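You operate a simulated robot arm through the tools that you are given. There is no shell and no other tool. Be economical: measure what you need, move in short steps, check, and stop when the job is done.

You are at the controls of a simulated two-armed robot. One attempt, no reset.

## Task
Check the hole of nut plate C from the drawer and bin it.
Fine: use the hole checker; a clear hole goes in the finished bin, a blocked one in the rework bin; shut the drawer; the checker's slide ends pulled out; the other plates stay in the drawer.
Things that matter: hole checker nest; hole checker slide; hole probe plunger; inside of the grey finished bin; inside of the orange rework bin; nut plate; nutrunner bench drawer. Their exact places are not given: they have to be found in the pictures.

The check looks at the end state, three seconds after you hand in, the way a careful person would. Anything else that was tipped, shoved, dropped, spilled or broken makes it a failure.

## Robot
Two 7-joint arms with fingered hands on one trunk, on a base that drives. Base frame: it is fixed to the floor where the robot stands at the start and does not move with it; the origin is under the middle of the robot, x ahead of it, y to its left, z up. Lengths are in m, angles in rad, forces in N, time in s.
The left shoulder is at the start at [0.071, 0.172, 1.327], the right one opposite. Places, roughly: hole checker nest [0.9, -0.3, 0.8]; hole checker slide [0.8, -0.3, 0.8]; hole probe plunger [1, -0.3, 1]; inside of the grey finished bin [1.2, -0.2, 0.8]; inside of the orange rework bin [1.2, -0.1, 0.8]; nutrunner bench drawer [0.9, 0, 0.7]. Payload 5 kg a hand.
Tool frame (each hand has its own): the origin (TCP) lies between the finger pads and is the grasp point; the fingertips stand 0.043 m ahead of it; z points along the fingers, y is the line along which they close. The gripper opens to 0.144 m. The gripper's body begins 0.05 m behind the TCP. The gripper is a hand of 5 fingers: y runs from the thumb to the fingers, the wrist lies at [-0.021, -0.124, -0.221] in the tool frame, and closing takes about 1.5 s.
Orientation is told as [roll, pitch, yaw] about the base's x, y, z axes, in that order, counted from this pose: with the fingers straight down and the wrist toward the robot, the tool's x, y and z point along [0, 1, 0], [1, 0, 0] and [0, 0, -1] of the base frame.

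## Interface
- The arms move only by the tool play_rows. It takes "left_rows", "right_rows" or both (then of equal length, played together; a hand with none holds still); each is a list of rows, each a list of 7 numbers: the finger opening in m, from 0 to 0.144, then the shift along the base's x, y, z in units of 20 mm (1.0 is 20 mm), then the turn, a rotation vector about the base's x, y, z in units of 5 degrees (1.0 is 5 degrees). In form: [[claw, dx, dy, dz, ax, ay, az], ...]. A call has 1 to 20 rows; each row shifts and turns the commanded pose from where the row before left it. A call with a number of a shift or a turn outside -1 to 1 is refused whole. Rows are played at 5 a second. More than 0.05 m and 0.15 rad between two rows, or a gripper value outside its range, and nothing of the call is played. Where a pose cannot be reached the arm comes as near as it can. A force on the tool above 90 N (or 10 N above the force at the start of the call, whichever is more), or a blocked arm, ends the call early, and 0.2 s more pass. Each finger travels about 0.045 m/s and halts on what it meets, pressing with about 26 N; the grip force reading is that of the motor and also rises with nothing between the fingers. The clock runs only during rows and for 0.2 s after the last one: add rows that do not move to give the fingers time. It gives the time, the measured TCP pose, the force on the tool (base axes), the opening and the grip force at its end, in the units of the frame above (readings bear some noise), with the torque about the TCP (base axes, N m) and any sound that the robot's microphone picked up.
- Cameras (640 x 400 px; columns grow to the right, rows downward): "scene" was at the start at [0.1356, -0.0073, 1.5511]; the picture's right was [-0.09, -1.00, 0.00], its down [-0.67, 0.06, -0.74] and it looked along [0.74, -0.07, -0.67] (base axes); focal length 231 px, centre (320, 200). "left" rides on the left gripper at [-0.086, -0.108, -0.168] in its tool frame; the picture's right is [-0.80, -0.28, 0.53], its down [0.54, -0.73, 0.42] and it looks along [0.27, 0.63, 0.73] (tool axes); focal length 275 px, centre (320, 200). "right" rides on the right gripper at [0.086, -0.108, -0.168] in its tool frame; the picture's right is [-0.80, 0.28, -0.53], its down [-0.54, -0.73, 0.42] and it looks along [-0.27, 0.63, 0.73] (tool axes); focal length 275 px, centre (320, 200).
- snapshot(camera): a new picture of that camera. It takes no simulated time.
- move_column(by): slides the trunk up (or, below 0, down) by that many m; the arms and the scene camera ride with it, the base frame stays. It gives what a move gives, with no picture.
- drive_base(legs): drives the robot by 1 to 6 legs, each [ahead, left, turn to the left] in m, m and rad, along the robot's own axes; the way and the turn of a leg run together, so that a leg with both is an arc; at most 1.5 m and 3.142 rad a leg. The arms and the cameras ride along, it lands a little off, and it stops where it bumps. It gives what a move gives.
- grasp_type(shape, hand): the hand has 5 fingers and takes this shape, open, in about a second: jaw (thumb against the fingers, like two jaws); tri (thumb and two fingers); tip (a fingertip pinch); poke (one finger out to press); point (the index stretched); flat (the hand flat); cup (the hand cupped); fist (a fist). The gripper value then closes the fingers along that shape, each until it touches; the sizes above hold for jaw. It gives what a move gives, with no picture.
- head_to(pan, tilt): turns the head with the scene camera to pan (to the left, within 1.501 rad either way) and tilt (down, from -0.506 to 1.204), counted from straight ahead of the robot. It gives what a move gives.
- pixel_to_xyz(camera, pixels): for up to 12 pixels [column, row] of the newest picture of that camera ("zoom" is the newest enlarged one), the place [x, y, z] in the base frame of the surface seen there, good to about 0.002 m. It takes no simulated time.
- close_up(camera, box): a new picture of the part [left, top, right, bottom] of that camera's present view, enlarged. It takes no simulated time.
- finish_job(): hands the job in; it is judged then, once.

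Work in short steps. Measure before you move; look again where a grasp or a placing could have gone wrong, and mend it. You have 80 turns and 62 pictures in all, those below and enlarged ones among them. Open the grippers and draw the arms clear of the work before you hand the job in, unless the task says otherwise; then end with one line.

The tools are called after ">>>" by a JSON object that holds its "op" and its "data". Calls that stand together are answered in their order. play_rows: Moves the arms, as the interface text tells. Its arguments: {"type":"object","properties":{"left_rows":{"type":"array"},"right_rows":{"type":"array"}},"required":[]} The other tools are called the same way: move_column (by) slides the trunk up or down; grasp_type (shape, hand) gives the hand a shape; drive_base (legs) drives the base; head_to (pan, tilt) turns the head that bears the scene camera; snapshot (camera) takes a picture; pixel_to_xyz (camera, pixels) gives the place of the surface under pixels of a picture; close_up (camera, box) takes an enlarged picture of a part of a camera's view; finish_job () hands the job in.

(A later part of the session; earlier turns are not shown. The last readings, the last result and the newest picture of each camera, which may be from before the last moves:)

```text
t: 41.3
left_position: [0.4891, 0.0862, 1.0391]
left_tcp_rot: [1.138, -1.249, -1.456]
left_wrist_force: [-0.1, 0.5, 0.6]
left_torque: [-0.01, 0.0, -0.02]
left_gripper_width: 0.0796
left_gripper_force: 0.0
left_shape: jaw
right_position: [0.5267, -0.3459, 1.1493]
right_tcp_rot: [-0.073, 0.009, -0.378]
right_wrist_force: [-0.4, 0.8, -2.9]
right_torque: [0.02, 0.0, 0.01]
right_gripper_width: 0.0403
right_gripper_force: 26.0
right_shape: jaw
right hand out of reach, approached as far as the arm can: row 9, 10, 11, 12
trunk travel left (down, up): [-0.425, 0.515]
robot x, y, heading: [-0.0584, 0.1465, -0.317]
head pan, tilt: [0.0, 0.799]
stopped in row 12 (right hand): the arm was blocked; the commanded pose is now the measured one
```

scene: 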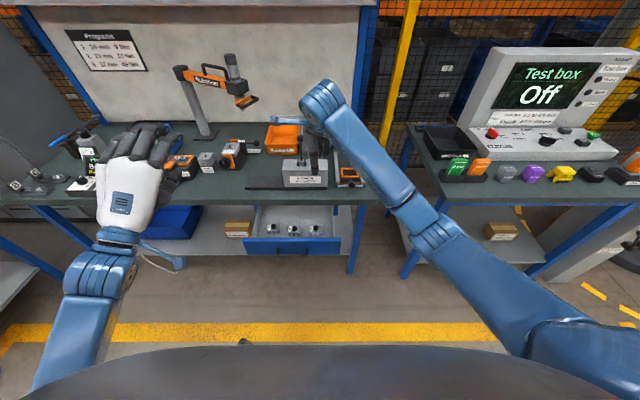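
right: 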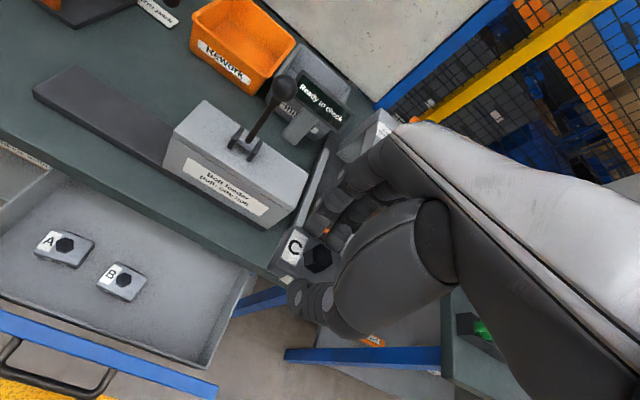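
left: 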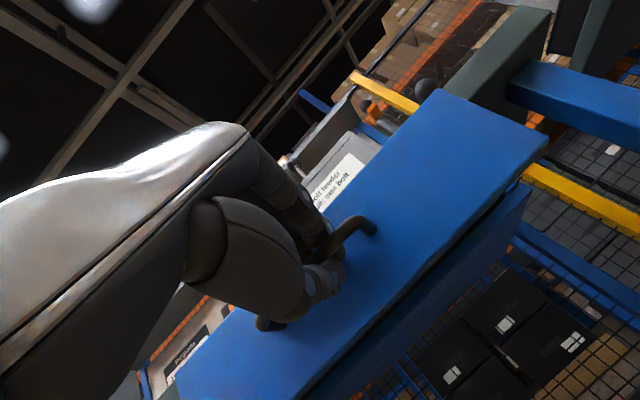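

Both hands are clear. I lower the trunk again so the left hand is at handle height (right hand stays in front of the bench edge at u≈0.61).

>>> {"op": "move_column", "data": {"by": -0.325}}

>>> {"op": "play_rows", "data": {"left_rows": [[0.08, 0.85, -0.39, -0.05, 0, 0, 0], [0.08, 0.85, -0.39, -0.05, 0, 0, 0], [0.08, 0.85, -0.39, -0.05, 0, 0, 0], [0.08, 0.72, -0.39, 0, 0, 0, 0], [0.05, 0, 0, 0, 0, 0, 0], [0.03, 0, 0, 0, 0, 0, 0], [0, 0, 0, 0, 0, 0, 0], [0, 0, 0, 0, 0, 0, 0], [0, 0, 0, 0, 0, 0, 0], [0, 0, 0, 0, 0, 0, 0], [0, 0, 0, 0, 0, 0, 0]]}}

>>> {"op": "snapshot", "data": {"camera": "scene"}}

```text
t: 44.5
left_position: [0.4902, 0.0869, 0.7132]
left_tcp_rot: [1.141, -1.247, -1.456]
left_wrist_force: [0.0, -1.2, 0.1]
left_torque: [-0.02, 0.01, -0.01]
left_gripper_width: 0.0796
left_gripper_force: 0.0
left_shape: jaw
right_position: [0.5264, -0.3466, 0.8235]
right_tcp_rot: [-0.072, 0.011, -0.375]
right_wrist_force: [-1.3, 0.8, -2.9]
right_torque: [0.03, -0.03, 0.02]
right_gripper_width: 0.0401
right_gripper_force: 25.9
right_shape: jaw
trunk travel left (down, up): [-0.1, 0.84]
robot x, y, heading: [-0.0553, 0.1476, -0.312]
head pan, tilt: [0.0, 0.799]
```

```text
t: 46.9
left_position: [0.5557, 0.0566, 0.7108]
left_tcp_rot: [1.133, -1.248, -1.448]
left_wrist_force: [1.1, 1.8, -6.7]
left_torque: [-0.12, 0.16, 0.06]
left_gripper_width: 0.0022
left_gripper_force: 26.5
left_shape: jaw
right_position: [0.5263, -0.3484, 0.8238]
right_tcp_rot: [-0.073, 0.012, -0.375]
right_wrist_force: [-0.3, 1.1, -3.5]
right_torque: [0.01, 0.02, 0.04]
right_gripper_width: 0.0401
right_gripper_force: 26.2
right_shape: jaw
trunk travel left (down, up): [-0.1, 0.84]
robot x, y, heading: [-0.0587, 0.1478, -0.313]
head pan, tilt: [0.0, 0.799]
```

```text
33 pictures are left
```

scene: 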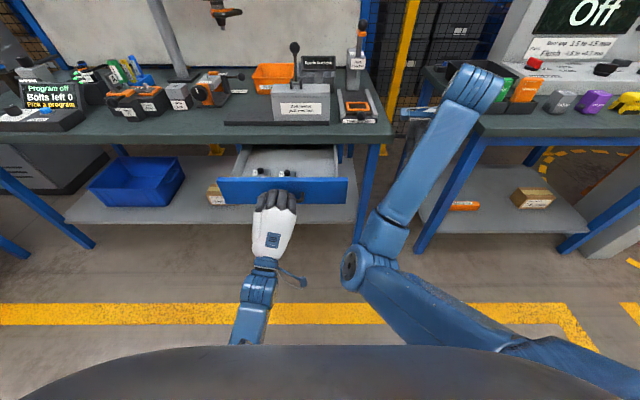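

Handle re-grasped. I push the drawer in by 0.2 m plus a little.

>>> {"op": "play_rows", "data": {"left_rows": [[0, 0.55, -0.182, 0, 0, 0, 0], [0, 0.55, -0.182, 0, 0, 0, 0], [0, 0.55, -0.182, 0, 0, 0, 0], [0, 0.55, -0.182, 0, 0, 0, 0], [0, 0.55, -0.182, 0, 0, 0, 0], [0, 0.55, -0.182, 0, 0, 0, 0], [0, 0.55, -0.182, 0, 0, 0, 0], [0, 0.55, -0.182, 0, 0, 0, 0], [0, 0.55, -0.182, 0, 0, 0, 0], [0, 0.55, -0.182, 0, 0, 0, 0], [0, 0.55, -0.182, 0, 0, 0, 0], [0, 0.55, -0.182, 0, 0, 0, 0], [0, 0.55, -0.182, 0, 0, 0, 0], [0, 0.55, -0.182, 0, 0, 0, 0], [0, 0.55, -0.182, 0, 0, 0, 0], [0, 0.55, -0.182, 0, 0, 0, 0], [0, 0.55, -0.182, 0, 0, 0, 0], [0, 0.55, -0.182, 0, 0, 0, 0], [0, 0.1, -0.03, 0, 0, 0, 0]]}}

>>> {"op": "close_up", "data": {"camera": "scene", "box": [200, 130, 360, 230]}}

```text
t: 50.9
left_position: [0.7562, -0.0124, 0.7098]
left_tcp_rot: [1.136, -1.25, -1.455]
left_wrist_force: [-6.1, 2.2, -5.6]
left_torque: [-0.03, 0.05, -0.05]
left_gripper_width: 0.0025
left_gripper_force: 26.3
left_shape: jaw
right_position: [0.5263, -0.3478, 0.8244]
right_tcp_rot: [-0.074, 0.012, -0.378]
right_wrist_force: [-0.2, 0.6, -3.4]
right_torque: [0.03, -0.01, -0.02]
right_gripper_width: 0.0403
right_gripper_force: 26.0
right_shape: jaw
trunk travel left (down, up): [-0.1, 0.84]
robot x, y, heading: [-0.0588, 0.155, -0.317]
head pan, tilt: [0.0, 0.799]
```

```text
4.00 times, centred on (280, 180) of scene
```

zoom: 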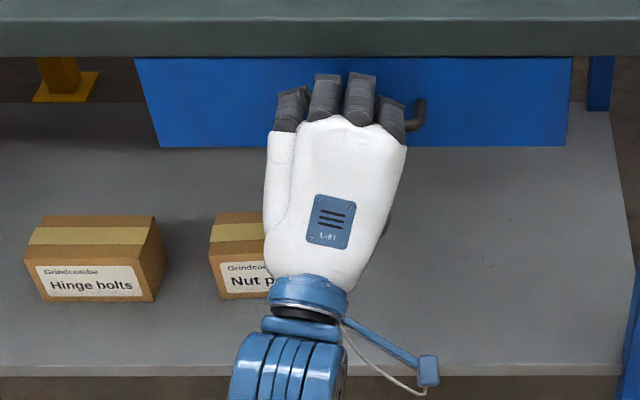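

The drawer front is at the same pixels as when shut at the start (135–572). I open the left hand and withdraw it.

>>> {"op": "play_rows", "data": {"left_rows": [[0.03, 0, 0, 0, 0, 0, 0], [0.06, 0, 0, 0, 0, 0, 0], [0.08, 0, 0, 0, 0, 0, 0], [0.08, 0, 0, 0, 0, 0, 0], [0.08, 0, 0, 0, 0, 0, 0], [0.08, -0.571, 0.185, 0, 0, 0, 0], [0.08, -0.761, 0.246, 0, 0, 0, 0], [0.08, -0.951, 0.308, 0, 0, 0, 0], [0.08, -0.951, 0.308, 0, 0, 0, 0], [0.08, -0.951, 0.308, 0, 0, 0, 0], [0.08, -0.951, 0.308, 0, 0, 0, 0], [0.08, -0.951, 0.308, 0, 0, 0, 0], [0.08, -0.951, 0.308, 0, 0, 0, 0], [0.08, -0.951, 0.308, 0, 0, 0, 0], [0.08, -0.951, 0.308, 0, 0, 0, 0]]}}

>>> {"op": "move_column", "data": {"by": 0.325}}

>>> {"op": "snapshot", "data": {"camera": "scene"}}

```text
t: 54.1
left_position: [0.5754, 0.0485, 0.7096]
left_tcp_rot: [1.142, -1.248, -1.457]
left_wrist_force: [-0.3, 0.7, 0.3]
left_torque: [-0.01, 0.01, -0.02]
left_gripper_width: 0.0798
left_gripper_force: 0.1
left_shape: jaw
right_position: [0.526, -0.3469, 0.8245]
right_tcp_rot: [-0.074, 0.01, -0.377]
right_wrist_force: [-0.5, -0.7, -3.3]
right_torque: [0.02, 0.01, 0.0]
right_gripper_width: 0.0401
right_gripper_force: 25.6
right_shape: jaw
trunk travel left (down, up): [-0.1, 0.84]
robot x, y, heading: [-0.0589, 0.149, -0.316]
head pan, tilt: [0.0, 0.799]
```

```text
t: 57.3
left_position: [0.5773, 0.0485, 1.0344]
left_tcp_rot: [1.139, -1.25, -1.453]
left_wrist_force: [0.5, 0.3, 0.4]
left_torque: [0.0, -0.03, 0.0]
left_gripper_width: 0.0796
left_gripper_force: 0.0
left_shape: jaw
right_position: [0.5257, -0.3472, 1.1491]
right_tcp_rot: [-0.073, 0.01, -0.374]
right_wrist_force: [0.2, -0.8, -2.2]
right_torque: [0.03, 0.02, 0.01]
right_gripper_width: 0.04
right_gripper_force: 25.5
right_shape: jaw
trunk travel left (down, up): [-0.425, 0.515]
robot x, y, heading: [-0.0561, 0.1437, -0.313]
head pan, tilt: [0.0, 0.799]
```

```text
31 pictures are left
```

scene: 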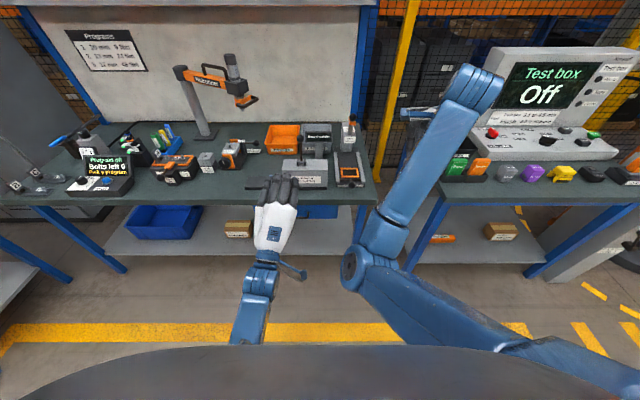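

Drawer shut, plate held. Before driving forward I tuck the left hand back/left/up away from the feeder lever and straighten the right hand.

>>> {"op": "play_rows", "data": {"left_rows": [[0.08, -0.338, 0.985, 0.83, 0, 0, 0], [0.08, -0.338, 0.985, 0.83, 0, 0, 0], [0.08, -0.338, 0.985, 0.83, 0, 0, 0], [0.08, -0.338, 0.985, 0.83, 0, 0, 0], [0.08, -0.338, 0.985, 0.83, 0, 0, 0], [0.08, -0.338, 0.985, 0.83, 0, 0, 0], [0.08, -0.338, 0.985, 0.83, 0, 0, 0], [0.08, -0.338, 0.985, 0.83, 0, 0, 0], [0.08, -0.338, 0.985, 0.83, 0, 0, 0], [0.08, -0.338, 0.985, 0.83, 0, 0, 0], [0.08, -0.338, 0.985, 0.83, 0, 0, 0], [0.08, -0.338, 0.985, 0.83, 0, 0, 0]], "right_rows": [[0.02, 0.4, -0.13, -0.7, 0, 0, 0], [0.02, 0.4, -0.13, -0.7, 0, 0, 0], [0.02, 0.4, -0.13, -0.7, 0.122, -0.07, 0.115], [0.02, 0.4, -0.13, 0, 0.122, -0.07, 0.115], [0.02, 0.4, -0.13, 0, 0.122, -0.07, 0.115], [0.02, 0.4, -0.13, 0, 0.122, -0.07, 0.115], [0.02, 0, 0, 0, 0.122, -0.07, 0.115], [0.02, 0, 0, 0, 0.122, -0.07, 0.115], [0.02, 0, 0, 0, 0, 0, 0], [0.02, 0, 0, 0, 0, 0, 0], [0.02, 0, 0, 0, 0, 0, 0], [0.02, 0, 0, 0, 0, 0, 0]]}}

```text
t: 59.9
left_position: [0.5532, 0.2855, 1.1811]
left_tcp_rot: [1.148, -1.249, -1.464]
left_wrist_force: [0.1, 0.9, 0.4]
left_torque: [0.01, 0.01, 0.0]
left_gripper_width: 0.0797
left_gripper_force: 0.0
left_shape: jaw
left hand out of reach, approached as far as the arm can: row 8, 9, 10, 11, 12
right_position: [0.5756, -0.3614, 1.1075]
right_tcp_rot: [0.0, -0.002, -0.312]
right_wrist_force: [0.2, -0.3, -3.1]
right_torque: [-0.03, 0.03, -0.01]
right_gripper_width: 0.0403
right_gripper_force: 26.3
right_shape: jaw
trunk travel left (down, up): [-0.425, 0.515]
robot x, y, heading: [-0.0615, 0.1516, -0.321]
head pan, tilt: [0.0, 0.799]
```

Right hand is straight. I drive 0.38 m forward toward the bench.

>>> {"op": "drive_base", "data": {"legs": [[0.2, 0, 0], [0.18, 0, 0]]}}

>>> {"op": "snapshot", "data": {"camera": "scene"}}

>>> {"op": "snapshot", "data": {"camera": "right"}}

```text
t: 62.6
left_position: [0.9184, 0.1642, 1.1812]
left_tcp_rot: [1.15, -1.251, -1.471]
left_wrist_force: [-0.8, 0.4, 0.0]
left_torque: [-0.01, -0.05, -0.03]
left_gripper_width: 0.0798
left_gripper_force: 0.0
left_shape: jaw
right_position: [0.939, -0.4842, 1.1071]
right_tcp_rot: [0.0, -0.001, -0.316]
right_wrist_force: [0.4, -0.2, -3.2]
right_torque: [0.03, -0.01, -0.02]
right_gripper_width: 0.0402
right_gripper_force: 26.2
right_shape: jaw
trunk travel left (down, up): [-0.425, 0.515]
robot x, y, heading: [0.3097, 0.0307, -0.32]
head pan, tilt: [0.0, 0.799]
```

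```text
30 pictures are left
```

scene: 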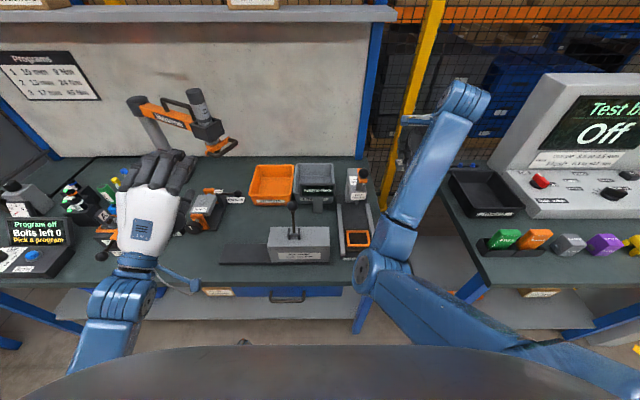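

```text
29 pictures are left
```

right: 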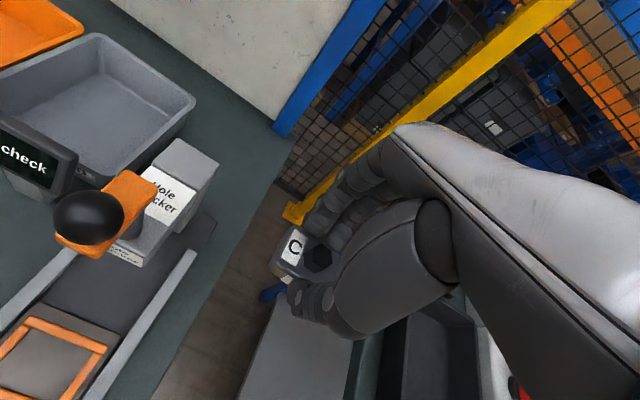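

I enlarge the nest and plunger in the scene view to measure accurately.

>>> {"op": "close_up", "data": {"camera": "scene", "box": [325, 155, 389, 275]}}

>>> {"op": "close_up", "data": {"camera": "scene", "box": [335, 220, 380, 260]}}

```text
3.33 times, centred on (357, 215) of scene
```

zoom: 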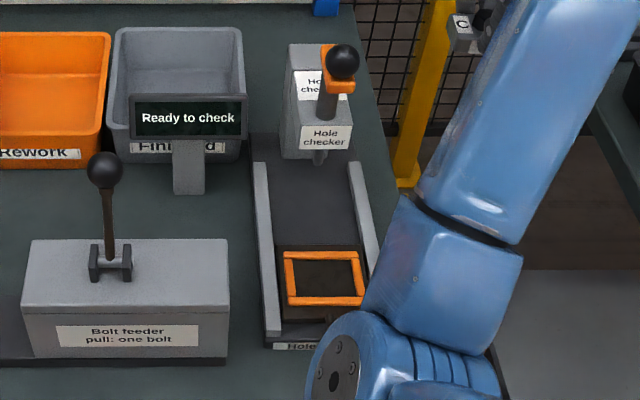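

```text
10.00 times, centred on (358, 240) of scene
```

zoom: 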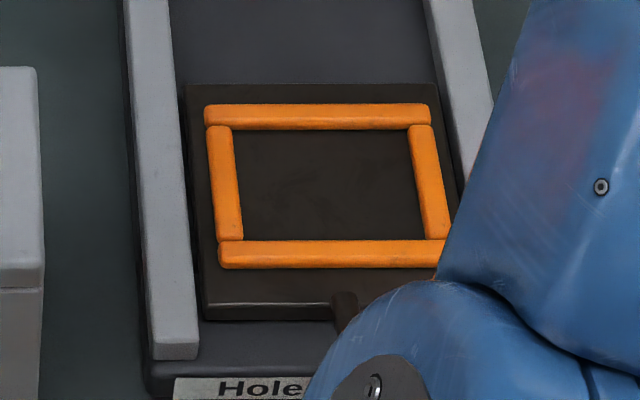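

>>> {"op": "pixel_to_xyz", "data": {"camera": "zoom", "pixels": [[236, 132], [410, 132], [423, 235], [245, 238], [215, 110], [430, 110], [440, 252], [225, 255], [330, 185], [160, 200], [460, 100], [320, 247]]}}

```text
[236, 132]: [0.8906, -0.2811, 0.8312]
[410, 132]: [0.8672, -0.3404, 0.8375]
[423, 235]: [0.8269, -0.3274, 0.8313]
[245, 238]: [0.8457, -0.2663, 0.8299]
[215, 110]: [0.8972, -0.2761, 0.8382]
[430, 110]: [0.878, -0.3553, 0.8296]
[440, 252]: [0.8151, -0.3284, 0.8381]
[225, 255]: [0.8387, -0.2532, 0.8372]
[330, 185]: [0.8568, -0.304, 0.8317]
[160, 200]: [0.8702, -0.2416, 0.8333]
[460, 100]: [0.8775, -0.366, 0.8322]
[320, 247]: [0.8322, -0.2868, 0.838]
```

Nest inner centre ≈(0.858,-0.304), floor z 0.831. I move the right hand back first (away from the plunger knob), then sideways over the nest, to z≈1.0.

>>> {"op": "play_rows", "data": {"right_rows": [[0.02, -0.86, 0.28, 0, 0, 0, 0], [0.02, -0.86, 0.28, 0, 0, 0, 0], [0.02, -0.86, 0.28, 0, 0, 0, 0], [0.02, -0.86, 0.28, 0, 0, 0, 0], [0.02, -0.86, 0.28, 0, 0, 0, 0], [0.02, -0.86, 0.28, 0, 0, 0, 0], [0.02, -0.86, 0.28, 0, 0, 0, 0], [0.02, -0.86, 0.28, 0, 0, 0, 0], [0.02, 0.356, 0.847, -0.65, 0, 0, 0], [0.02, 0.356, 0.847, -0.65, 0, 0, 0], [0.02, 0.356, 0.847, -0.65, 0, 0, 0], [0.02, 0.356, 0.847, -0.65, 0, 0, 0], [0.02, 0.356, 0.847, -0.65, 0, 0, 0], [0.02, 0.356, 0.847, -0.65, 0, 0, 0], [0.02, 0.356, 0.847, -0.65, 0, 0, 0], [0.02, 0.356, 0.847, -0.65, 0, 0, 0]]}}

>>> {"op": "snapshot", "data": {"camera": "right"}}

```text
t: 65.0
left_position: [0.917, 0.1632, 1.1804]
left_tcp_rot: [1.149, -1.249, -1.469]
left_wrist_force: [0.3, 0.8, 0.2]
left_torque: [-0.01, -0.01, 0.01]
left_gripper_width: 0.0798
left_gripper_force: 0.0
left_shape: jaw
right_position: [0.8383, -0.4834, 1.0942]
right_tcp_rot: [-0.113, -0.044, -0.396]
right_wrist_force: [0.7, 0.6, -3.2]
right_torque: [0.03, 0.02, 0.01]
right_gripper_width: 0.04
right_gripper_force: 26.0
right_shape: jaw
right hand out of reach, approached as far as the arm can: row 6, 7, 8
trunk travel left (down, up): [-0.425, 0.515]
robot x, y, heading: [0.3053, 0.025, -0.318]
head pan, tilt: [0.0, 0.799]
stopped in row 11 (right hand): the arm was blocked; the commanded pose is now the measured one
```

```text
26 pictures are left
```

right: 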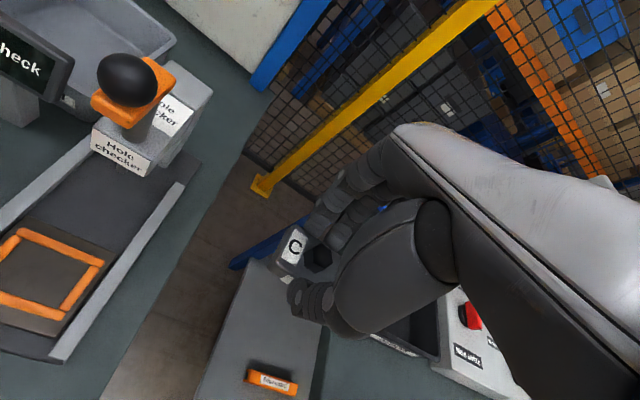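

The arm runs into joint limits when close and high. I raise the trunk 0.25 m so the arm works lower relative to the shoulder, then lower and straighten the hand.

>>> {"op": "move_column", "data": {"by": 0.25}}

>>> {"op": "play_rows", "data": {"right_rows": [[0.02, -0.2, 0, -1, 0, 0, 0], [0.02, -0.2, 0, -1, 0, 0, 0], [0.02, -0.2, 0, -1, 0, 0, 0], [0.02, -0.2, 0, -1, 0, 0, 0], [0.02, 0, 0, -1, 0, 0, 0], [0.02, 0, 0, -1, 0.278, -0.007, 0.184], [0.02, 0, 0, -1, 0.278, -0.007, 0.184], [0.02, 0, 0, -1, 0.278, -0.007, 0.184], [0.02, 0, 0, -1, 0.278, -0.007, 0.184], [0.02, 0, 0, -1, 0.278, -0.007, 0.184]]}}

```text
t: 67.6
left_position: [0.9186, 0.162, 1.4303]
left_tcp_rot: [1.148, -1.251, -1.469]
left_wrist_force: [-0.3, -0.3, -0.2]
left_torque: [0.01, 0.0, 0.0]
left_gripper_width: 0.0798
left_gripper_force: 0.2
left_shape: jaw
right_position: [0.8389, -0.4818, 1.3449]
right_tcp_rot: [-0.112, -0.043, -0.397]
right_wrist_force: [-0.6, 0.0, -4.0]
right_torque: [0.04, -0.03, -0.01]
right_gripper_width: 0.0401
right_gripper_force: 26.2
right_shape: jaw
trunk travel left (down, up): [-0.675, 0.265]
robot x, y, heading: [0.3066, 0.0274, -0.316]
head pan, tilt: [0.0, 0.799]
```

```text
t: 69.8
left_position: [0.9181, 0.1635, 1.4311]
left_tcp_rot: [1.15, -1.249, -1.468]
left_wrist_force: [-0.2, -0.1, -0.5]
left_torque: [0.0, 0.03, 0.02]
left_gripper_width: 0.0796
left_gripper_force: 0.1
left_shape: jaw
right_position: [0.8242, -0.4816, 1.1434]
right_tcp_rot: [0.006, -0.003, -0.318]
right_wrist_force: [0.1, 0.3, -2.1]
right_torque: [0.01, -0.01, 0.02]
right_gripper_width: 0.0401
right_gripper_force: 26.2
right_shape: jaw
trunk travel left (down, up): [-0.675, 0.265]
robot x, y, heading: [0.3059, 0.0262, -0.318]
head pan, tilt: [0.0, 0.799]
```

Works well now. I move over the nest to z≈1.02.

>>> {"op": "play_rows", "data": {"right_rows": [[0.02, 0.188, 0.987, -0.67, 0, 0, 0], [0.02, 0.188, 0.987, -0.67, 0, 0, 0], [0.02, 0.188, 0.987, -0.67, 0, 0, 0], [0.02, 0.188, 0.987, -0.67, 0, 0, 0], [0.02, 0.188, 0.987, -0.67, 0, 0, 0], [0.02, 0.188, 0.987, -0.67, 0, 0, 0], [0.02, 0.188, 0.987, -0.67, 0, 0, 0], [0.02, 0.188, 0.987, -0.67, 0, 0, 0], [0.02, 0.188, 0.987, -0.67, 0, 0, 0]]}}

>>> {"op": "snapshot", "data": {"camera": "right"}}

```text
t: 71.8
left_position: [0.9142, 0.1631, 1.4329]
left_tcp_rot: [1.154, -1.25, -1.477]
left_wrist_force: [-0.3, 0.1, 0.7]
left_torque: [-0.01, 0.01, 0.04]
left_gripper_width: 0.0796
left_gripper_force: 0.2
left_shape: jaw
right_position: [0.8572, -0.3187, 1.0289]
right_tcp_rot: [-0.021, -0.016, -0.321]
right_wrist_force: [-14.4, -0.7, -0.2]
right_torque: [-0.01, -0.52, -0.16]
right_gripper_width: 0.0389
right_gripper_force: 25.7
right_shape: jaw
trunk travel left (down, up): [-0.675, 0.265]
robot x, y, heading: [0.3079, 0.0294, -0.321]
head pan, tilt: [0.0, 0.799]
```

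```text
25 pictures are left
```

right: 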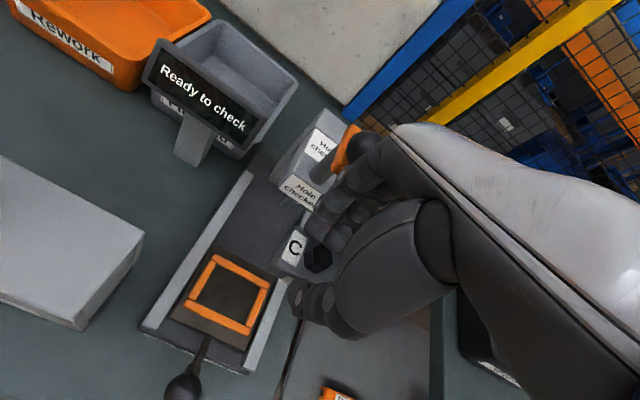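

The hand's back touches the plunger knob (−14 N). I back off 0.06 m, descend below knob height to z≈0.93, and go forward again while low.

>>> {"op": "play_rows", "data": {"right_rows": [[0.02, -0.951, 0.308, 0, 0, 0, 0], [0.02, -0.951, 0.308, 0, 0, 0, 0], [0.02, -0.951, 0.308, 0, 0, 0, 0], [0.02, 0, 0, -1, 0, 0, 0], [0.02, 0, 0, -1, 0, 0, 0], [0.02, 0, 0, -1, 0, 0, 0], [0.02, 0, 0, -1, 0, 0, 0], [0.02, 0, 0, -0.8, 0, 0, 0], [0.02, 0, 0, 0, 0, 0, 0]]}}

>>> {"op": "snapshot", "data": {"camera": "right"}}

```text
t: 73.8
left_position: [0.9184, 0.1634, 1.4306]
left_tcp_rot: [1.15, -1.249, -1.469]
left_wrist_force: [-0.6, -0.4, 0.0]
left_torque: [0.0, 0.01, 0.01]
left_gripper_width: 0.0795
left_gripper_force: 0.0
left_shape: jaw
right_position: [0.8017, -0.284, 0.9284]
right_tcp_rot: [0.004, -0.005, -0.319]
right_wrist_force: [-0.5, 0.2, -2.9]
right_torque: [0.04, -0.04, -0.03]
right_gripper_width: 0.0391
right_gripper_force: 26.0
right_shape: jaw
trunk travel left (down, up): [-0.675, 0.265]
robot x, y, heading: [0.3102, 0.0236, -0.316]
head pan, tilt: [0.0, 0.799]
```

```text
24 pictures are left
```

right: 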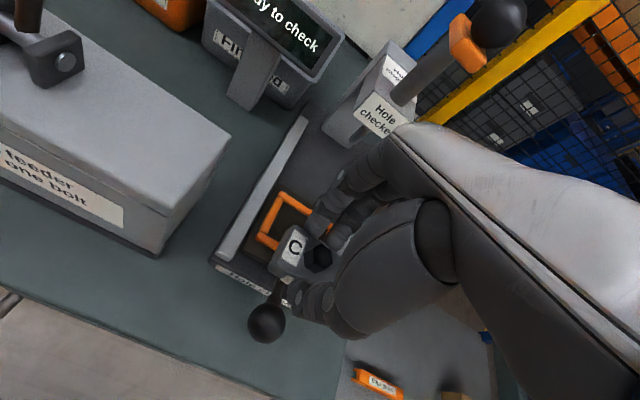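

Clear of the knob now. I go forward 0.06 m over the nest and check alignment.

>>> {"op": "play_rows", "data": {"right_rows": [[0.02, 0.951, -0.308, 0, 0, 0, 0], [0.02, 0.951, -0.308, 0, 0, 0, 0], [0.02, 0.9, -0.31, -0.5, 0, 0, 0], [0.02, 0, 0, -0.5, 0, 0, 0], [0.02, 0, 0, 0, 0, 0, 0]]}}

>>> {"op": "close_up", "data": {"camera": "right", "box": [180, 140, 420, 340]}}

>>> {"op": "close_up", "data": {"camera": "scene", "box": [290, 190, 400, 300]}}

```text
t: 75.0
left_position: [0.9179, 0.1639, 1.4297]
left_tcp_rot: [1.149, -1.249, -1.469]
left_wrist_force: [-0.7, -0.4, 1.0]
left_torque: [0.05, 0.01, -0.01]
left_gripper_width: 0.0794
left_gripper_force: 0.1
left_shape: jaw
right_position: [0.8551, -0.3036, 0.9078]
right_tcp_rot: [0.005, -0.005, -0.318]
right_wrist_force: [0.6, 0.3, -3.4]
right_torque: [-0.07, -0.01, 0.0]
right_gripper_width: 0.0392
right_gripper_force: 25.8
right_shape: jaw
trunk travel left (down, up): [-0.675, 0.265]
robot x, y, heading: [0.3078, 0.0283, -0.321]
head pan, tilt: [0.0, 0.799]
```

```text
2.00 times, centred on (300, 240) of right
```

zoom: 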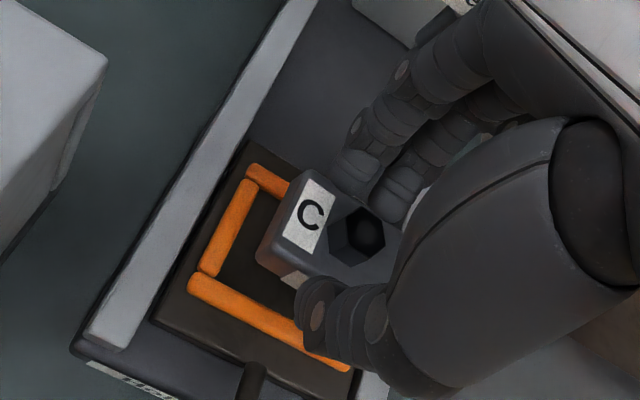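

```text
3.64 times, centred on (345, 245) of scene
```

zoom: 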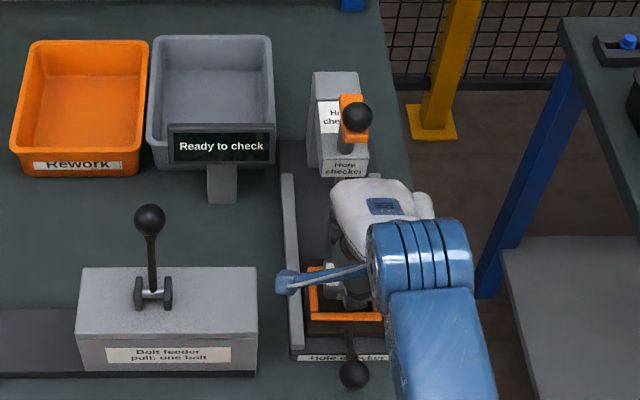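

I measure the plate's position relative to the nest from a fresh right close-up.

>>> {"op": "close_up", "data": {"camera": "right", "box": [240, 200, 360, 300]}}

>>> {"op": "pixel_to_xyz", "data": {"camera": "zoom", "pixels": [[250, 130], [135, 265], [190, 190], [240, 190], [385, 205], [360, 195], [340, 190], [165, 290], [60, 315], [100, 200], [400, 285]]}}

```text
4.00 times, centred on (300, 250) of right
```

zoom: 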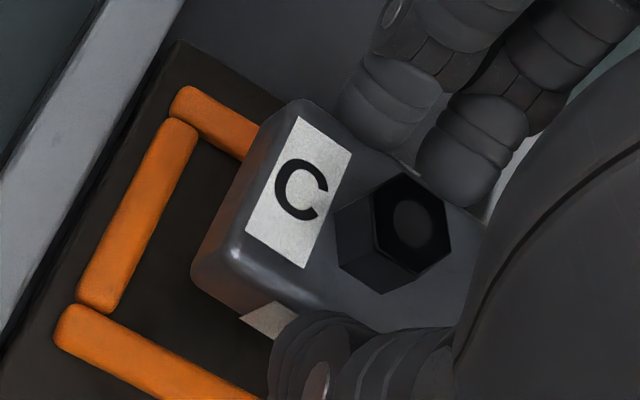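

```text
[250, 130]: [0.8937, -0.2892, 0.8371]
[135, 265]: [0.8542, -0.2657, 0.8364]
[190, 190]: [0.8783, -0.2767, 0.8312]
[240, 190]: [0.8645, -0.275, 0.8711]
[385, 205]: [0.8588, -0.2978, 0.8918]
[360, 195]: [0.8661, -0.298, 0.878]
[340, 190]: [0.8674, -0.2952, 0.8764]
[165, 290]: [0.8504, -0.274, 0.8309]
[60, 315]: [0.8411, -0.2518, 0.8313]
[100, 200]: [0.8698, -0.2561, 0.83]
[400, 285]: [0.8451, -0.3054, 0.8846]
```

Plate's left edge v≈0.005 vs nest inner edge 0.007; about 1.5 mm right shift needed. I check the u-direction through the hex centre and plate front/back edges.

>>> {"op": "pixel_to_xyz", "data": {"camera": "zoom", "pixels": [[412, 225], [400, 180], [440, 245], [375, 215], [450, 210], [200, 265], [290, 108], [225, 285], [300, 310], [310, 125], [270, 295]]}}

```text
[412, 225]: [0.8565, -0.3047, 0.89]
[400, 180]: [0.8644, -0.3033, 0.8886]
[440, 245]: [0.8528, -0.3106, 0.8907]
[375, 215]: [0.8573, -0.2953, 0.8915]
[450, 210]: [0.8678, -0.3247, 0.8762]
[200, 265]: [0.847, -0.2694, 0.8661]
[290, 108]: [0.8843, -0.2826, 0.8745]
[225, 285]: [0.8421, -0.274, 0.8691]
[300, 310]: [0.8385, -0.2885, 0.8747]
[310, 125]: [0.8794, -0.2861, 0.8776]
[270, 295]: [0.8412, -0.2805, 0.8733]
```

Plate centre u≈0.907 vs nest 0.910, v matches. I shift +2.5 mm in u and lower gently to just above the nest floor.

>>> {"op": "play_rows", "data": {"right_rows": [[0.02, 0.12, -0.04, -0.4, 0, 0, 0], [0.02, 0, 0, -0.4, 0, 0, 0], [0.02, 0, 0, -0.4, 0, 0, 0], [0.02, 0, 0, 0, 0, 0, 0]]}}

>>> {"op": "close_up", "data": {"camera": "right", "box": [220, 180, 400, 330]}}

```text
t: 76.0
left_position: [0.9157, 0.1639, 1.4312]
left_tcp_rot: [1.152, -1.251, -1.475]
left_wrist_force: [0.2, -0.3, -0.3]
left_torque: [-0.01, 0.02, 0.0]
left_gripper_width: 0.0795
left_gripper_force: 0.0
left_shape: jaw
right_position: [0.8588, -0.3048, 0.8881]
right_tcp_rot: [0.006, -0.011, -0.317]
right_wrist_force: [-2.0, -0.5, 23.7]
right_torque: [-0.43, -0.18, -0.04]
right_gripper_width: 0.0404
right_gripper_force: 25.7
right_shape: jaw
trunk travel left (down, up): [-0.675, 0.265]
robot x, y, heading: [0.3058, 0.0237, -0.315]
head pan, tilt: [0.0, 0.799]
```

```text
2.67 times, centred on (310, 255) of right
```

zoom: 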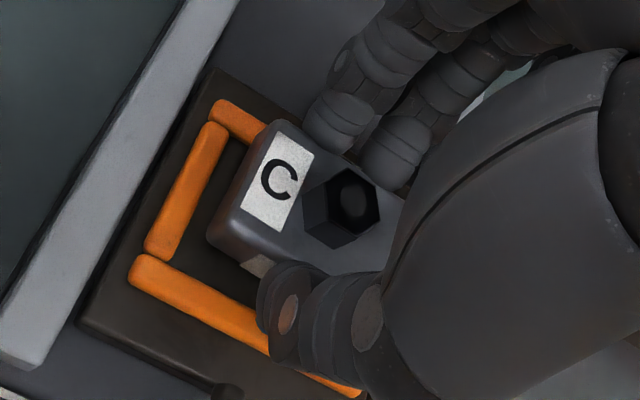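

Contact at 24 N: the torque says the plate rests on the right/back side of the frame. I lift slightly and measure the left gap.

>>> {"op": "play_rows", "data": {"right_rows": [[0.02, 0, 0, 0.4, 0, 0, 0], [0.02, 0, 0, 0, 0, 0, 0]]}}

>>> {"op": "close_up", "data": {"camera": "right", "box": [240, 190, 360, 290]}}

>>> {"op": "pixel_to_xyz", "data": {"camera": "zoom", "pixels": [[195, 270], [215, 230], [240, 180], [260, 145], [285, 115], [230, 300], [270, 315], [310, 330], [300, 110], [410, 235], [150, 240], [175, 200]]}}

```text
t: 76.6
left_position: [0.918, 0.1636, 1.4303]
left_tcp_rot: [1.149, -1.251, -1.469]
left_wrist_force: [-0.7, 0.8, 0.5]
left_torque: [0.03, 0.01, 0.0]
left_gripper_width: 0.0798
left_gripper_force: 0.1
left_shape: jaw
right_position: [0.8593, -0.3058, 0.8927]
right_tcp_rot: [0.004, -0.001, -0.318]
right_wrist_force: [0.6, -0.4, -2.0]
right_torque: [0.01, 0.01, 0.01]
right_gripper_width: 0.0403
right_gripper_force: 25.9
right_shape: jaw
trunk travel left (down, up): [-0.675, 0.265]
robot x, y, heading: [0.3073, 0.0301, -0.314]
head pan, tilt: [0.0, 0.799]
```

```text
4.00 times, centred on (300, 240) of right
```

zoom: 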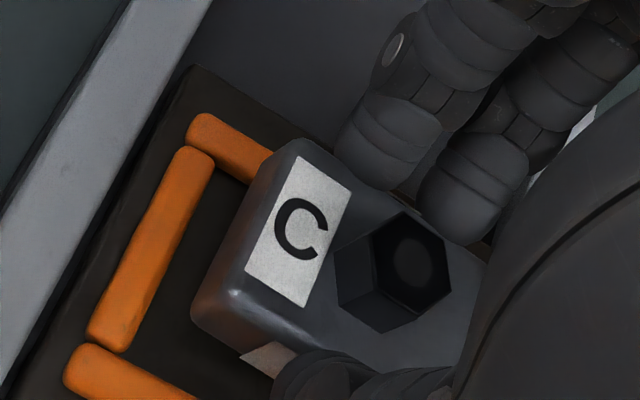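

```text
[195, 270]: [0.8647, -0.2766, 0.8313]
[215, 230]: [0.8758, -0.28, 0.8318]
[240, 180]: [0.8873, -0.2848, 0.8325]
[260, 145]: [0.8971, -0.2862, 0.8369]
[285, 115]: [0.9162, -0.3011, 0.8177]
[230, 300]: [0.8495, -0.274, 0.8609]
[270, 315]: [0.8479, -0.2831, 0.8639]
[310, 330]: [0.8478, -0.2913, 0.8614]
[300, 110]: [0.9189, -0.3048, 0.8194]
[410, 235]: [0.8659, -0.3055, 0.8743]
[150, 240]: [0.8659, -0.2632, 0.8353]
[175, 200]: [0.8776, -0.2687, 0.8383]
```

I sample points directly on the plate's left face, corners and hex top.

>>> {"op": "pixel_to_xyz", "data": {"camera": "zoom", "pixels": [[200, 300], [210, 285], [230, 235], [250, 195], [268, 165], [285, 150], [295, 145], [415, 260], [440, 250], [400, 225], [250, 330], [220, 320]]}}

```text
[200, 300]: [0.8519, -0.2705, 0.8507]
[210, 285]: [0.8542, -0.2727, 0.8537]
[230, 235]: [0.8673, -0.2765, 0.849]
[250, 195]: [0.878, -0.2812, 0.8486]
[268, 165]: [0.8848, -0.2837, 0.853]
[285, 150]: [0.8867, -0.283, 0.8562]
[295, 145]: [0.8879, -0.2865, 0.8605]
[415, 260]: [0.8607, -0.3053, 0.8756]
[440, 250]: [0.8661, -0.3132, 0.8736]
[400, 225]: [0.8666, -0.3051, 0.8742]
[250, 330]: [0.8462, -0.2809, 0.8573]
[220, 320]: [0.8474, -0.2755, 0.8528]
```

The plate's left face sits at v≈0.005 (front) to 0.003 (back): slightly turned clockwise and 1–2 mm too far right. I correct +0.03 rad yaw, 1.7 mm left, 1 mm forward-of-robot back, then lower gently.

>>> {"op": "play_rows", "data": {"right_rows": [[0.02, -0.025, 0.085, 0, 0, 0, 0.35], [0.02, 0, 0, -0.2, 0, 0, 0], [0.02, 0, 0, -0.15, 0, 0, 0], [0.02, 0, 0, -0.1, 0, 0, 0], [0.02, 0, 0, 0, 0, 0, 0]]}}

```text
t: 77.8
left_position: [0.9161, 0.1646, 1.4308]
left_tcp_rot: [1.154, -1.252, -1.474]
left_wrist_force: [-0.1, -0.5, -0.1]
left_torque: [0.01, 0.0, 0.01]
left_gripper_width: 0.0798
left_gripper_force: 0.1
left_shape: jaw
right_position: [0.8594, -0.3027, 0.8872]
right_tcp_rot: [0.005, -0.01, -0.289]
right_wrist_force: [-1.0, -2.8, 25.8]
right_torque: [-0.6, -0.43, -0.04]
right_gripper_width: 0.0407
right_gripper_force: 26.1
right_shape: jaw
trunk travel left (down, up): [-0.675, 0.265]
robot x, y, heading: [0.3044, 0.0289, -0.323]
head pan, tilt: [0.0, 0.799]
```

Contact is at the back edge near the fingertips; likely the fingertips rest on the back bar while the plate is aligned. I relieve the press slightly and open gently so it settles into the nest.

>>> {"op": "play_rows", "data": {"right_rows": [[0.02, -0.02, -0.05, 0.2, 0, 0, 0], [0.02, 0, 0, 0, 0, 0, 0]]}}

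>>> {"op": "close_up", "data": {"camera": "right", "box": [220, 180, 400, 330]}}

>>> {"op": "pixel_to_xyz", "data": {"camera": "zoom", "pixels": [[215, 235], [235, 190], [250, 160], [270, 130], [195, 260], [240, 270], [265, 280], [350, 125], [330, 130], [195, 180], [285, 122]]}}

```text
t: 78.4
left_position: [0.9171, 0.1635, 1.431]
left_tcp_rot: [1.152, -1.252, -1.47]
left_wrist_force: [-0.4, -0.1, 0.2]
left_torque: [0.02, 0.01, -0.01]
left_gripper_width: 0.0799
left_gripper_force: 0.1
left_shape: jaw
right_position: [0.8573, -0.3044, 0.8873]
right_tcp_rot: [0.006, -0.005, -0.285]
right_wrist_force: [5.9, 1.8, 11.1]
right_torque: [-0.26, -0.52, 0.11]
right_gripper_width: 0.0408
right_gripper_force: 26.1
right_shape: jaw
trunk travel left (down, up): [-0.675, 0.265]
robot x, y, heading: [0.3047, 0.0267, -0.32]
head pan, tilt: [0.0, 0.799]
```

```text
2.67 times, centred on (310, 255) of right
```

zoom: 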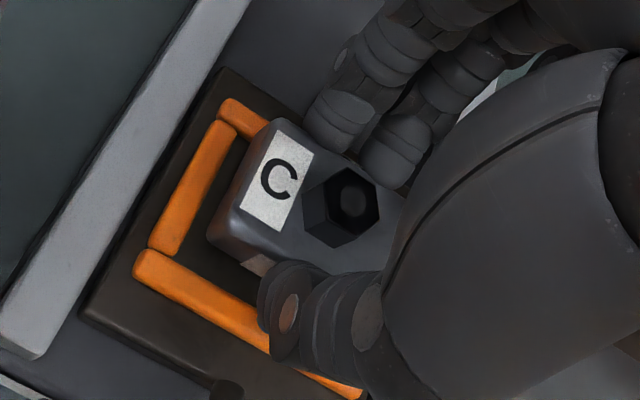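

```text
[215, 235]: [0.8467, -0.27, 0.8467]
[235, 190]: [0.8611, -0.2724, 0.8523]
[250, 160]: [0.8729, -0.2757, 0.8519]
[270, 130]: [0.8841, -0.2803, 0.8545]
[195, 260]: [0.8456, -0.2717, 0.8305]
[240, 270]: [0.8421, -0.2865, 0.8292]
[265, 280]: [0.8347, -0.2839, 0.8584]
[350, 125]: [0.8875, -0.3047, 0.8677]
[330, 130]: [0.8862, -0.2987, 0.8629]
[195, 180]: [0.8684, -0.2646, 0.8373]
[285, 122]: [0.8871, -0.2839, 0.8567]
```

Plate edges are inside the nest opening within a millimetre. I shift 0.8 mm right and open slowly.

>>> {"op": "play_rows", "data": {"right_rows": [[0.02, -0.01, -0.04, 0.1, 0, 0, 0], [0.038, 0, 0, 0, 0, 0, 0], [0.046, 0, 0, 0, 0, 0, 0], [0.054, 0, 0, 0, 0, 0, 0], [0.062, 0, 0, 0, 0, 0, 0], [0.07, 0, 0, 0, 0, 0, 0], [0.07, 0, 0, 0.3, 0, 0, 0], [0.07, 0, 0, 0.5, 0, 0, 0], [0.07, 0, 0, 0, 0, 0, 0]]}}

>>> {"op": "close_up", "data": {"camera": "right", "box": [200, 180, 400, 330]}}

>>> {"op": "pixel_to_xyz", "data": {"camera": "zoom", "pixels": [[270, 190], [320, 200], [350, 215], [300, 140], [240, 200], [300, 260], [350, 180], [390, 200]]}}

```text
t: 80.4
left_position: [0.918, 0.1636, 1.4302]
left_tcp_rot: [1.149, -1.25, -1.469]
left_wrist_force: [0.7, 0.9, 0.5]
left_torque: [-0.02, -0.02, 0.01]
left_gripper_width: 0.0797
left_gripper_force: 0.1
left_shape: jaw
right_position: [0.8584, -0.306, 0.9064]
right_tcp_rot: [0.003, -0.005, -0.287]
right_wrist_force: [0.1, 1.2, 0.0]
right_torque: [0.04, -0.01, 0.02]
right_gripper_width: 0.0693
right_gripper_force: 0.1
right_shape: jaw
trunk travel left (down, up): [-0.675, 0.265]
robot x, y, heading: [0.3088, 0.0246, -0.321]
head pan, tilt: [0.0, 0.799]
```

```text
2.67 times, centred on (300, 255) of right
```

zoom: 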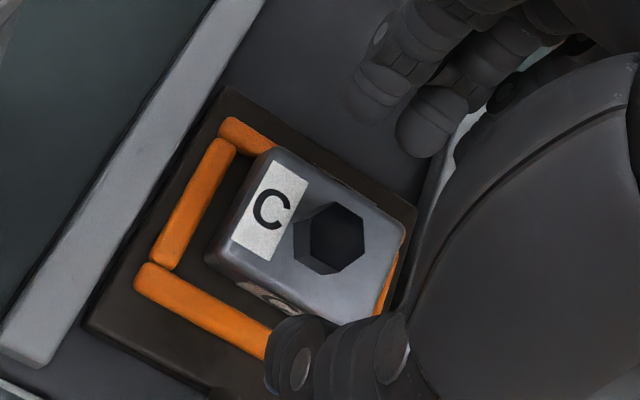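

```text
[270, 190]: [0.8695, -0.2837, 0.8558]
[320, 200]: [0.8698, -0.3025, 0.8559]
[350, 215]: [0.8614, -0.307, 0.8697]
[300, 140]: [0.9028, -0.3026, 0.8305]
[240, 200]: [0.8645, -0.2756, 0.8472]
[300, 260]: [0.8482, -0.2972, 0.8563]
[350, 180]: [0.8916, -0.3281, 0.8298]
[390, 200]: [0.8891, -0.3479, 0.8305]
```

The plate top is at 0.856, 5 mm high: it rests on the frame's right/back bars. I raise the hand a bit and look to measure exactly.

>>> {"op": "play_rows", "data": {"right_rows": [[0.08, -0.5, 0.16, 1, 0, 0, 0], [0.08, -0.95, 0.308, 0.8, 0, 0, 0], [0.08, -0.95, 0.308, 0, 0, 0, 0], [0.08, -0.95, 0.308, 0, 0, 0, 0]]}}

>>> {"op": "close_up", "data": {"camera": "right", "box": [200, 80, 400, 230]}}

```text
t: 81.4
left_position: [0.9185, 0.1644, 1.4305]
left_tcp_rot: [1.151, -1.252, -1.47]
left_wrist_force: [0.1, 0.2, 0.0]
left_torque: [0.02, -0.01, -0.03]
left_gripper_width: 0.0794
left_gripper_force: 0.0
left_shape: jaw
right_position: [0.7903, -0.2812, 0.9423]
right_tcp_rot: [0.004, -0.007, -0.288]
right_wrist_force: [0.4, -0.1, -0.5]
right_torque: [-0.01, 0.0, 0.02]
right_gripper_width: 0.0799
right_gripper_force: 0.1
right_shape: jaw
trunk travel left (down, up): [-0.675, 0.265]
robot x, y, heading: [0.3065, 0.0287, -0.32]
head pan, tilt: [0.0, 0.799]
```

```text
2.67 times, centred on (300, 155) of right
```

zoom: 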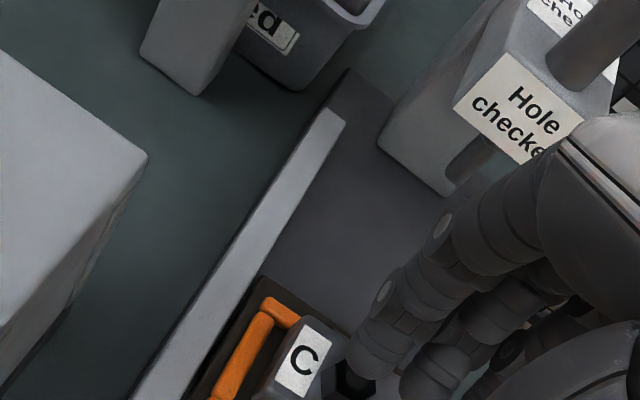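

The fingers hide the plate; I move the hand right and up to see the nest.

>>> {"op": "play_rows", "data": {"right_rows": [[0.08, -0.308, -0.951, 0.7, 0, 0, 0], [0.08, -0.308, -0.951, 0.7, 0, 0, 0], [0.08, -0.308, -0.951, 0.7, 0, 0, 0], [0.08, -0.308, -0.951, 0.7, 0, 0, 0], [0.08, -0.308, -0.951, 0.7, 0, 0, 0]]}}

>>> {"op": "close_up", "data": {"camera": "right", "box": [140, 120, 300, 240]}}

```text
t: 82.6
left_position: [0.9174, 0.1625, 1.4319]
left_tcp_rot: [1.154, -1.248, -1.472]
left_wrist_force: [-0.8, -1.1, 0.1]
left_torque: [0.05, 0.01, 0.02]
left_gripper_width: 0.0797
left_gripper_force: 0.0
left_shape: jaw
right_position: [0.7599, -0.3809, 1.0134]
right_tcp_rot: [0.006, -0.004, -0.286]
right_wrist_force: [0.1, 0.1, 0.2]
right_torque: [0.03, 0.0, -0.02]
right_gripper_width: 0.0799
right_gripper_force: 0.0
right_shape: jaw
trunk travel left (down, up): [-0.675, 0.265]
robot x, y, heading: [0.3066, 0.0337, -0.315]
head pan, tilt: [0.0, 0.799]
```

```text
3.33 times, centred on (220, 180) of right
```

zoom: 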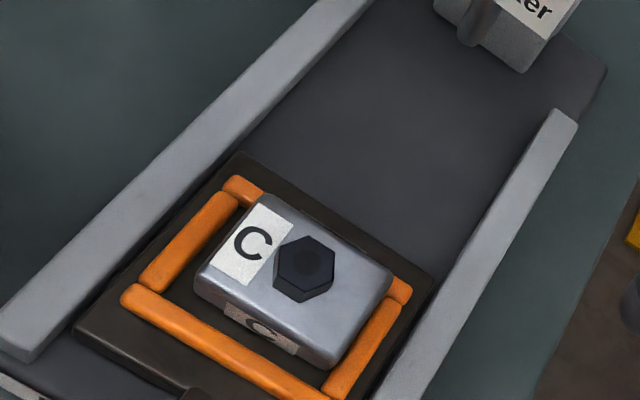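

Now clear: the plate overlaps the back bar, with a gap at the front bar; it must come ~5 mm toward the robot. I measure.

>>> {"op": "pixel_to_xyz", "data": {"camera": "zoom", "pixels": [[262, 198], [390, 272], [335, 365], [200, 290], [310, 258], [245, 203], [395, 295], [175, 290], [330, 385], [180, 310], [300, 385], [355, 350]]}}

```text
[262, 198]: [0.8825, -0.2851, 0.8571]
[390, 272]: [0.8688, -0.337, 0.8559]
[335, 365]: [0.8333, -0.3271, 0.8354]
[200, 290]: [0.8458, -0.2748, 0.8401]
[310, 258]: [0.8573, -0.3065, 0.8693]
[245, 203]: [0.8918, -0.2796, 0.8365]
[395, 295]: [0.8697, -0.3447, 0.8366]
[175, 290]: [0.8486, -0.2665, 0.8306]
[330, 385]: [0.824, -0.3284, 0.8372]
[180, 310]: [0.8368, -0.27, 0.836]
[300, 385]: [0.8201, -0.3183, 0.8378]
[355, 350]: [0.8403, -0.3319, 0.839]
```

The plate's yaw is about -0.25 vs the nest's -0.318, and it is ~2 mm too far right; its u centre is right. I go back, regrasp, turn -0.068 rad and shift 2 mm left.

>>> {"op": "play_rows", "data": {"right_rows": [[0.075, 0.308, 0.951, -0.7, 0, 0, 0], [0.075, 0.308, 0.951, -0.7, 0, 0, 0], [0.075, 0.308, 0.951, -0.7, 0, 0, 0], [0.075, 0.308, 0.951, -0.7, 0, 0, 0], [0.075, 0.308, 0.951, -0.7, 0, 0, 0], [0.075, 0.95, -0.308, 0, 0, 0, 0], [0.075, 0.95, -0.308, 0, 0, 0, 0], [0.075, 0.95, -0.308, -0.8, 0, 0, 0], [0.075, 0.5, -0.16, -1, 0, 0, 0], [0.075, 0, 0, -0.8, 0, 0, 0], [0.06, 0, 0, 0, 0, 0, 0], [0.05, 0, 0, 0, 0, 0, 0], [0.04, 0, 0, 0, 0, 0, 0], [0.03, 0, 0, 0, 0, 0, 0], [0.02, 0, 0, 0, 0, 0, 0], [0.02, 0, 0, 0, 0, 0, 0]]}}

>>> {"op": "play_rows", "data": {"right_rows": [[0.02, 0, 0, 0.15, 0, 0, 0], [0.02, 0.03, 0.095, 0, 0, 0, -0.4], [0.02, 0, 0, 0, 0, 0, -0.38], [0.02, 0, 0, -0.15, 0, 0, 0], [0.02, 0, 0, -0.15, 0, 0, 0], [0.02, 0, 0, 0, 0, 0, 0]]}}

>>> {"op": "close_up", "data": {"camera": "right", "box": [200, 180, 400, 330]}}

```text
t: 86.0
left_position: [0.9181, 0.1634, 1.4318]
left_tcp_rot: [1.15, -1.251, -1.47]
left_wrist_force: [-0.2, -0.2, 1.4]
left_torque: [0.0, -0.01, 0.01]
left_gripper_width: 0.0795
left_gripper_force: 0.1
left_shape: jaw
right_position: [0.8586, -0.3061, 0.8904]
right_tcp_rot: [0.006, -0.004, -0.287]
right_wrist_force: [0.2, 1.0, 4.4]
right_torque: [0.04, 0.1, -0.06]
right_gripper_width: 0.0326
right_gripper_force: 25.7
right_shape: jaw
trunk travel left (down, up): [-0.675, 0.265]
robot x, y, heading: [0.3056, 0.0295, -0.32]
head pan, tilt: [0.0, 0.799]
```

```text
t: 87.4
left_position: [0.9161, 0.165, 1.432]
left_tcp_rot: [1.153, -1.25, -1.473]
left_wrist_force: [-0.8, -0.9, 1.0]
left_torque: [-0.01, -0.01, 0.05]
left_gripper_width: 0.0798
left_gripper_force: 0.0
left_shape: jaw
right_position: [0.8608, -0.304, 0.8895]
right_tcp_rot: [0.005, -0.01, -0.356]
right_wrist_force: [-1.4, 0.7, 21.9]
right_torque: [0.17, 0.61, -0.09]
right_gripper_width: 0.0325
right_gripper_force: 25.7
right_shape: jaw
trunk travel left (down, up): [-0.675, 0.265]
robot x, y, heading: [0.3093, 0.0281, -0.316]
head pan, tilt: [0.0, 0.799]
```

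```text
2.67 times, centred on (300, 255) of right
```

zoom: 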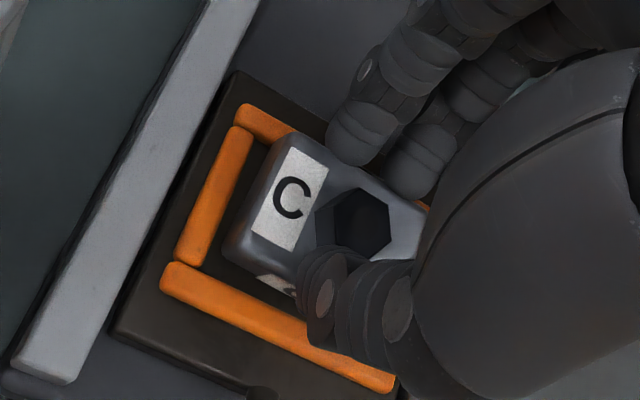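

Grip width 32 mm is off, so it's gripping the top edges or the plate dropped in. I open, lift and look again from the side position.

>>> {"op": "play_rows", "data": {"right_rows": [[0.02, 0, 0, 0.15, 0, 0, 0], [0.04, 0, 0, 0, 0, 0, 0], [0.055, 0, 0, 0, 0, 0, 0], [0.075, 0, 0, 0, 0, 0, 0], [0.08, 0, 0, 0.8, 0, 0, 0], [0.08, -0.5, 0.16, 1, 0, 0, 0], [0.08, -0.95, 0.308, 0.8, 0, 0, 0], [0.08, -0.95, 0.308, 0, 0, 0, 0], [0.08, -0.95, 0.308, 0, 0, 0, 0], [0.08, -0.308, -0.951, 0.7, 0, 0, 0], [0.08, -0.308, -0.951, 0.7, 0, 0, 0], [0.08, -0.308, -0.951, 0.7, 0, 0, 0], [0.08, -0.308, -0.951, 0.7, 0, 0, 0], [0.08, -0.308, -0.951, 0.7, 0, 0, 0]]}}

>>> {"op": "close_up", "data": {"camera": "right", "box": [140, 120, 300, 240]}}

```text
t: 90.4
left_position: [0.9174, 0.1616, 1.4318]
left_tcp_rot: [1.148, -1.25, -1.468]
left_wrist_force: [-0.6, 0.1, 0.8]
left_torque: [0.0, -0.04, 0.0]
left_gripper_width: 0.0798
left_gripper_force: 0.1
left_shape: jaw
right_position: [0.7608, -0.3767, 1.0108]
right_tcp_rot: [0.004, -0.006, -0.354]
right_wrist_force: [-0.5, 0.2, 0.3]
right_torque: [0.02, 0.02, 0.0]
right_gripper_width: 0.0795
right_gripper_force: 0.0
right_shape: jaw
trunk travel left (down, up): [-0.675, 0.265]
robot x, y, heading: [0.3067, 0.0264, -0.316]
head pan, tilt: [0.0, 0.799]
```

```text
3.33 times, centred on (220, 180) of right
```

zoom: 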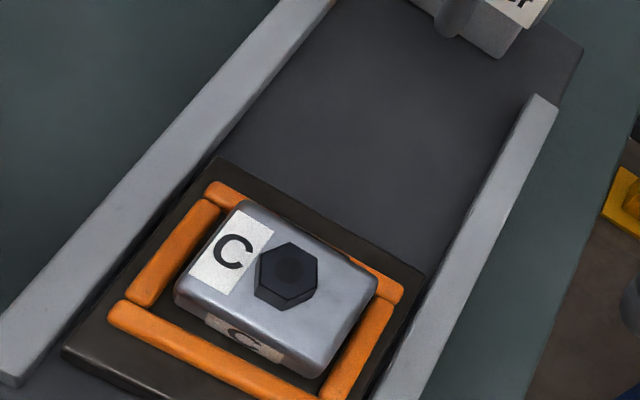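

>>> {"op": "pixel_to_xyz", "data": {"camera": "zoom", "pixels": [[243, 205], [370, 280], [320, 370], [180, 295], [287, 270], [300, 225], [390, 285], [330, 255], [250, 340], [210, 270], [330, 310], [225, 335]]}}

```text
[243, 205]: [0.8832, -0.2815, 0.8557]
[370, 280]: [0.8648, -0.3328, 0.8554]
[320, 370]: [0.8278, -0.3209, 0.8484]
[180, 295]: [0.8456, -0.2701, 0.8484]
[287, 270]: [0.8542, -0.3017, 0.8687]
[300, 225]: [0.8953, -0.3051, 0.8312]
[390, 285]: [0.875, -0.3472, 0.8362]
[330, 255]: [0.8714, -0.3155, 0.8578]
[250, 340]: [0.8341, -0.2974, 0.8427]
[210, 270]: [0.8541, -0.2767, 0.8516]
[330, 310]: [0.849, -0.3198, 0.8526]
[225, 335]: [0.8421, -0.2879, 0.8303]
```

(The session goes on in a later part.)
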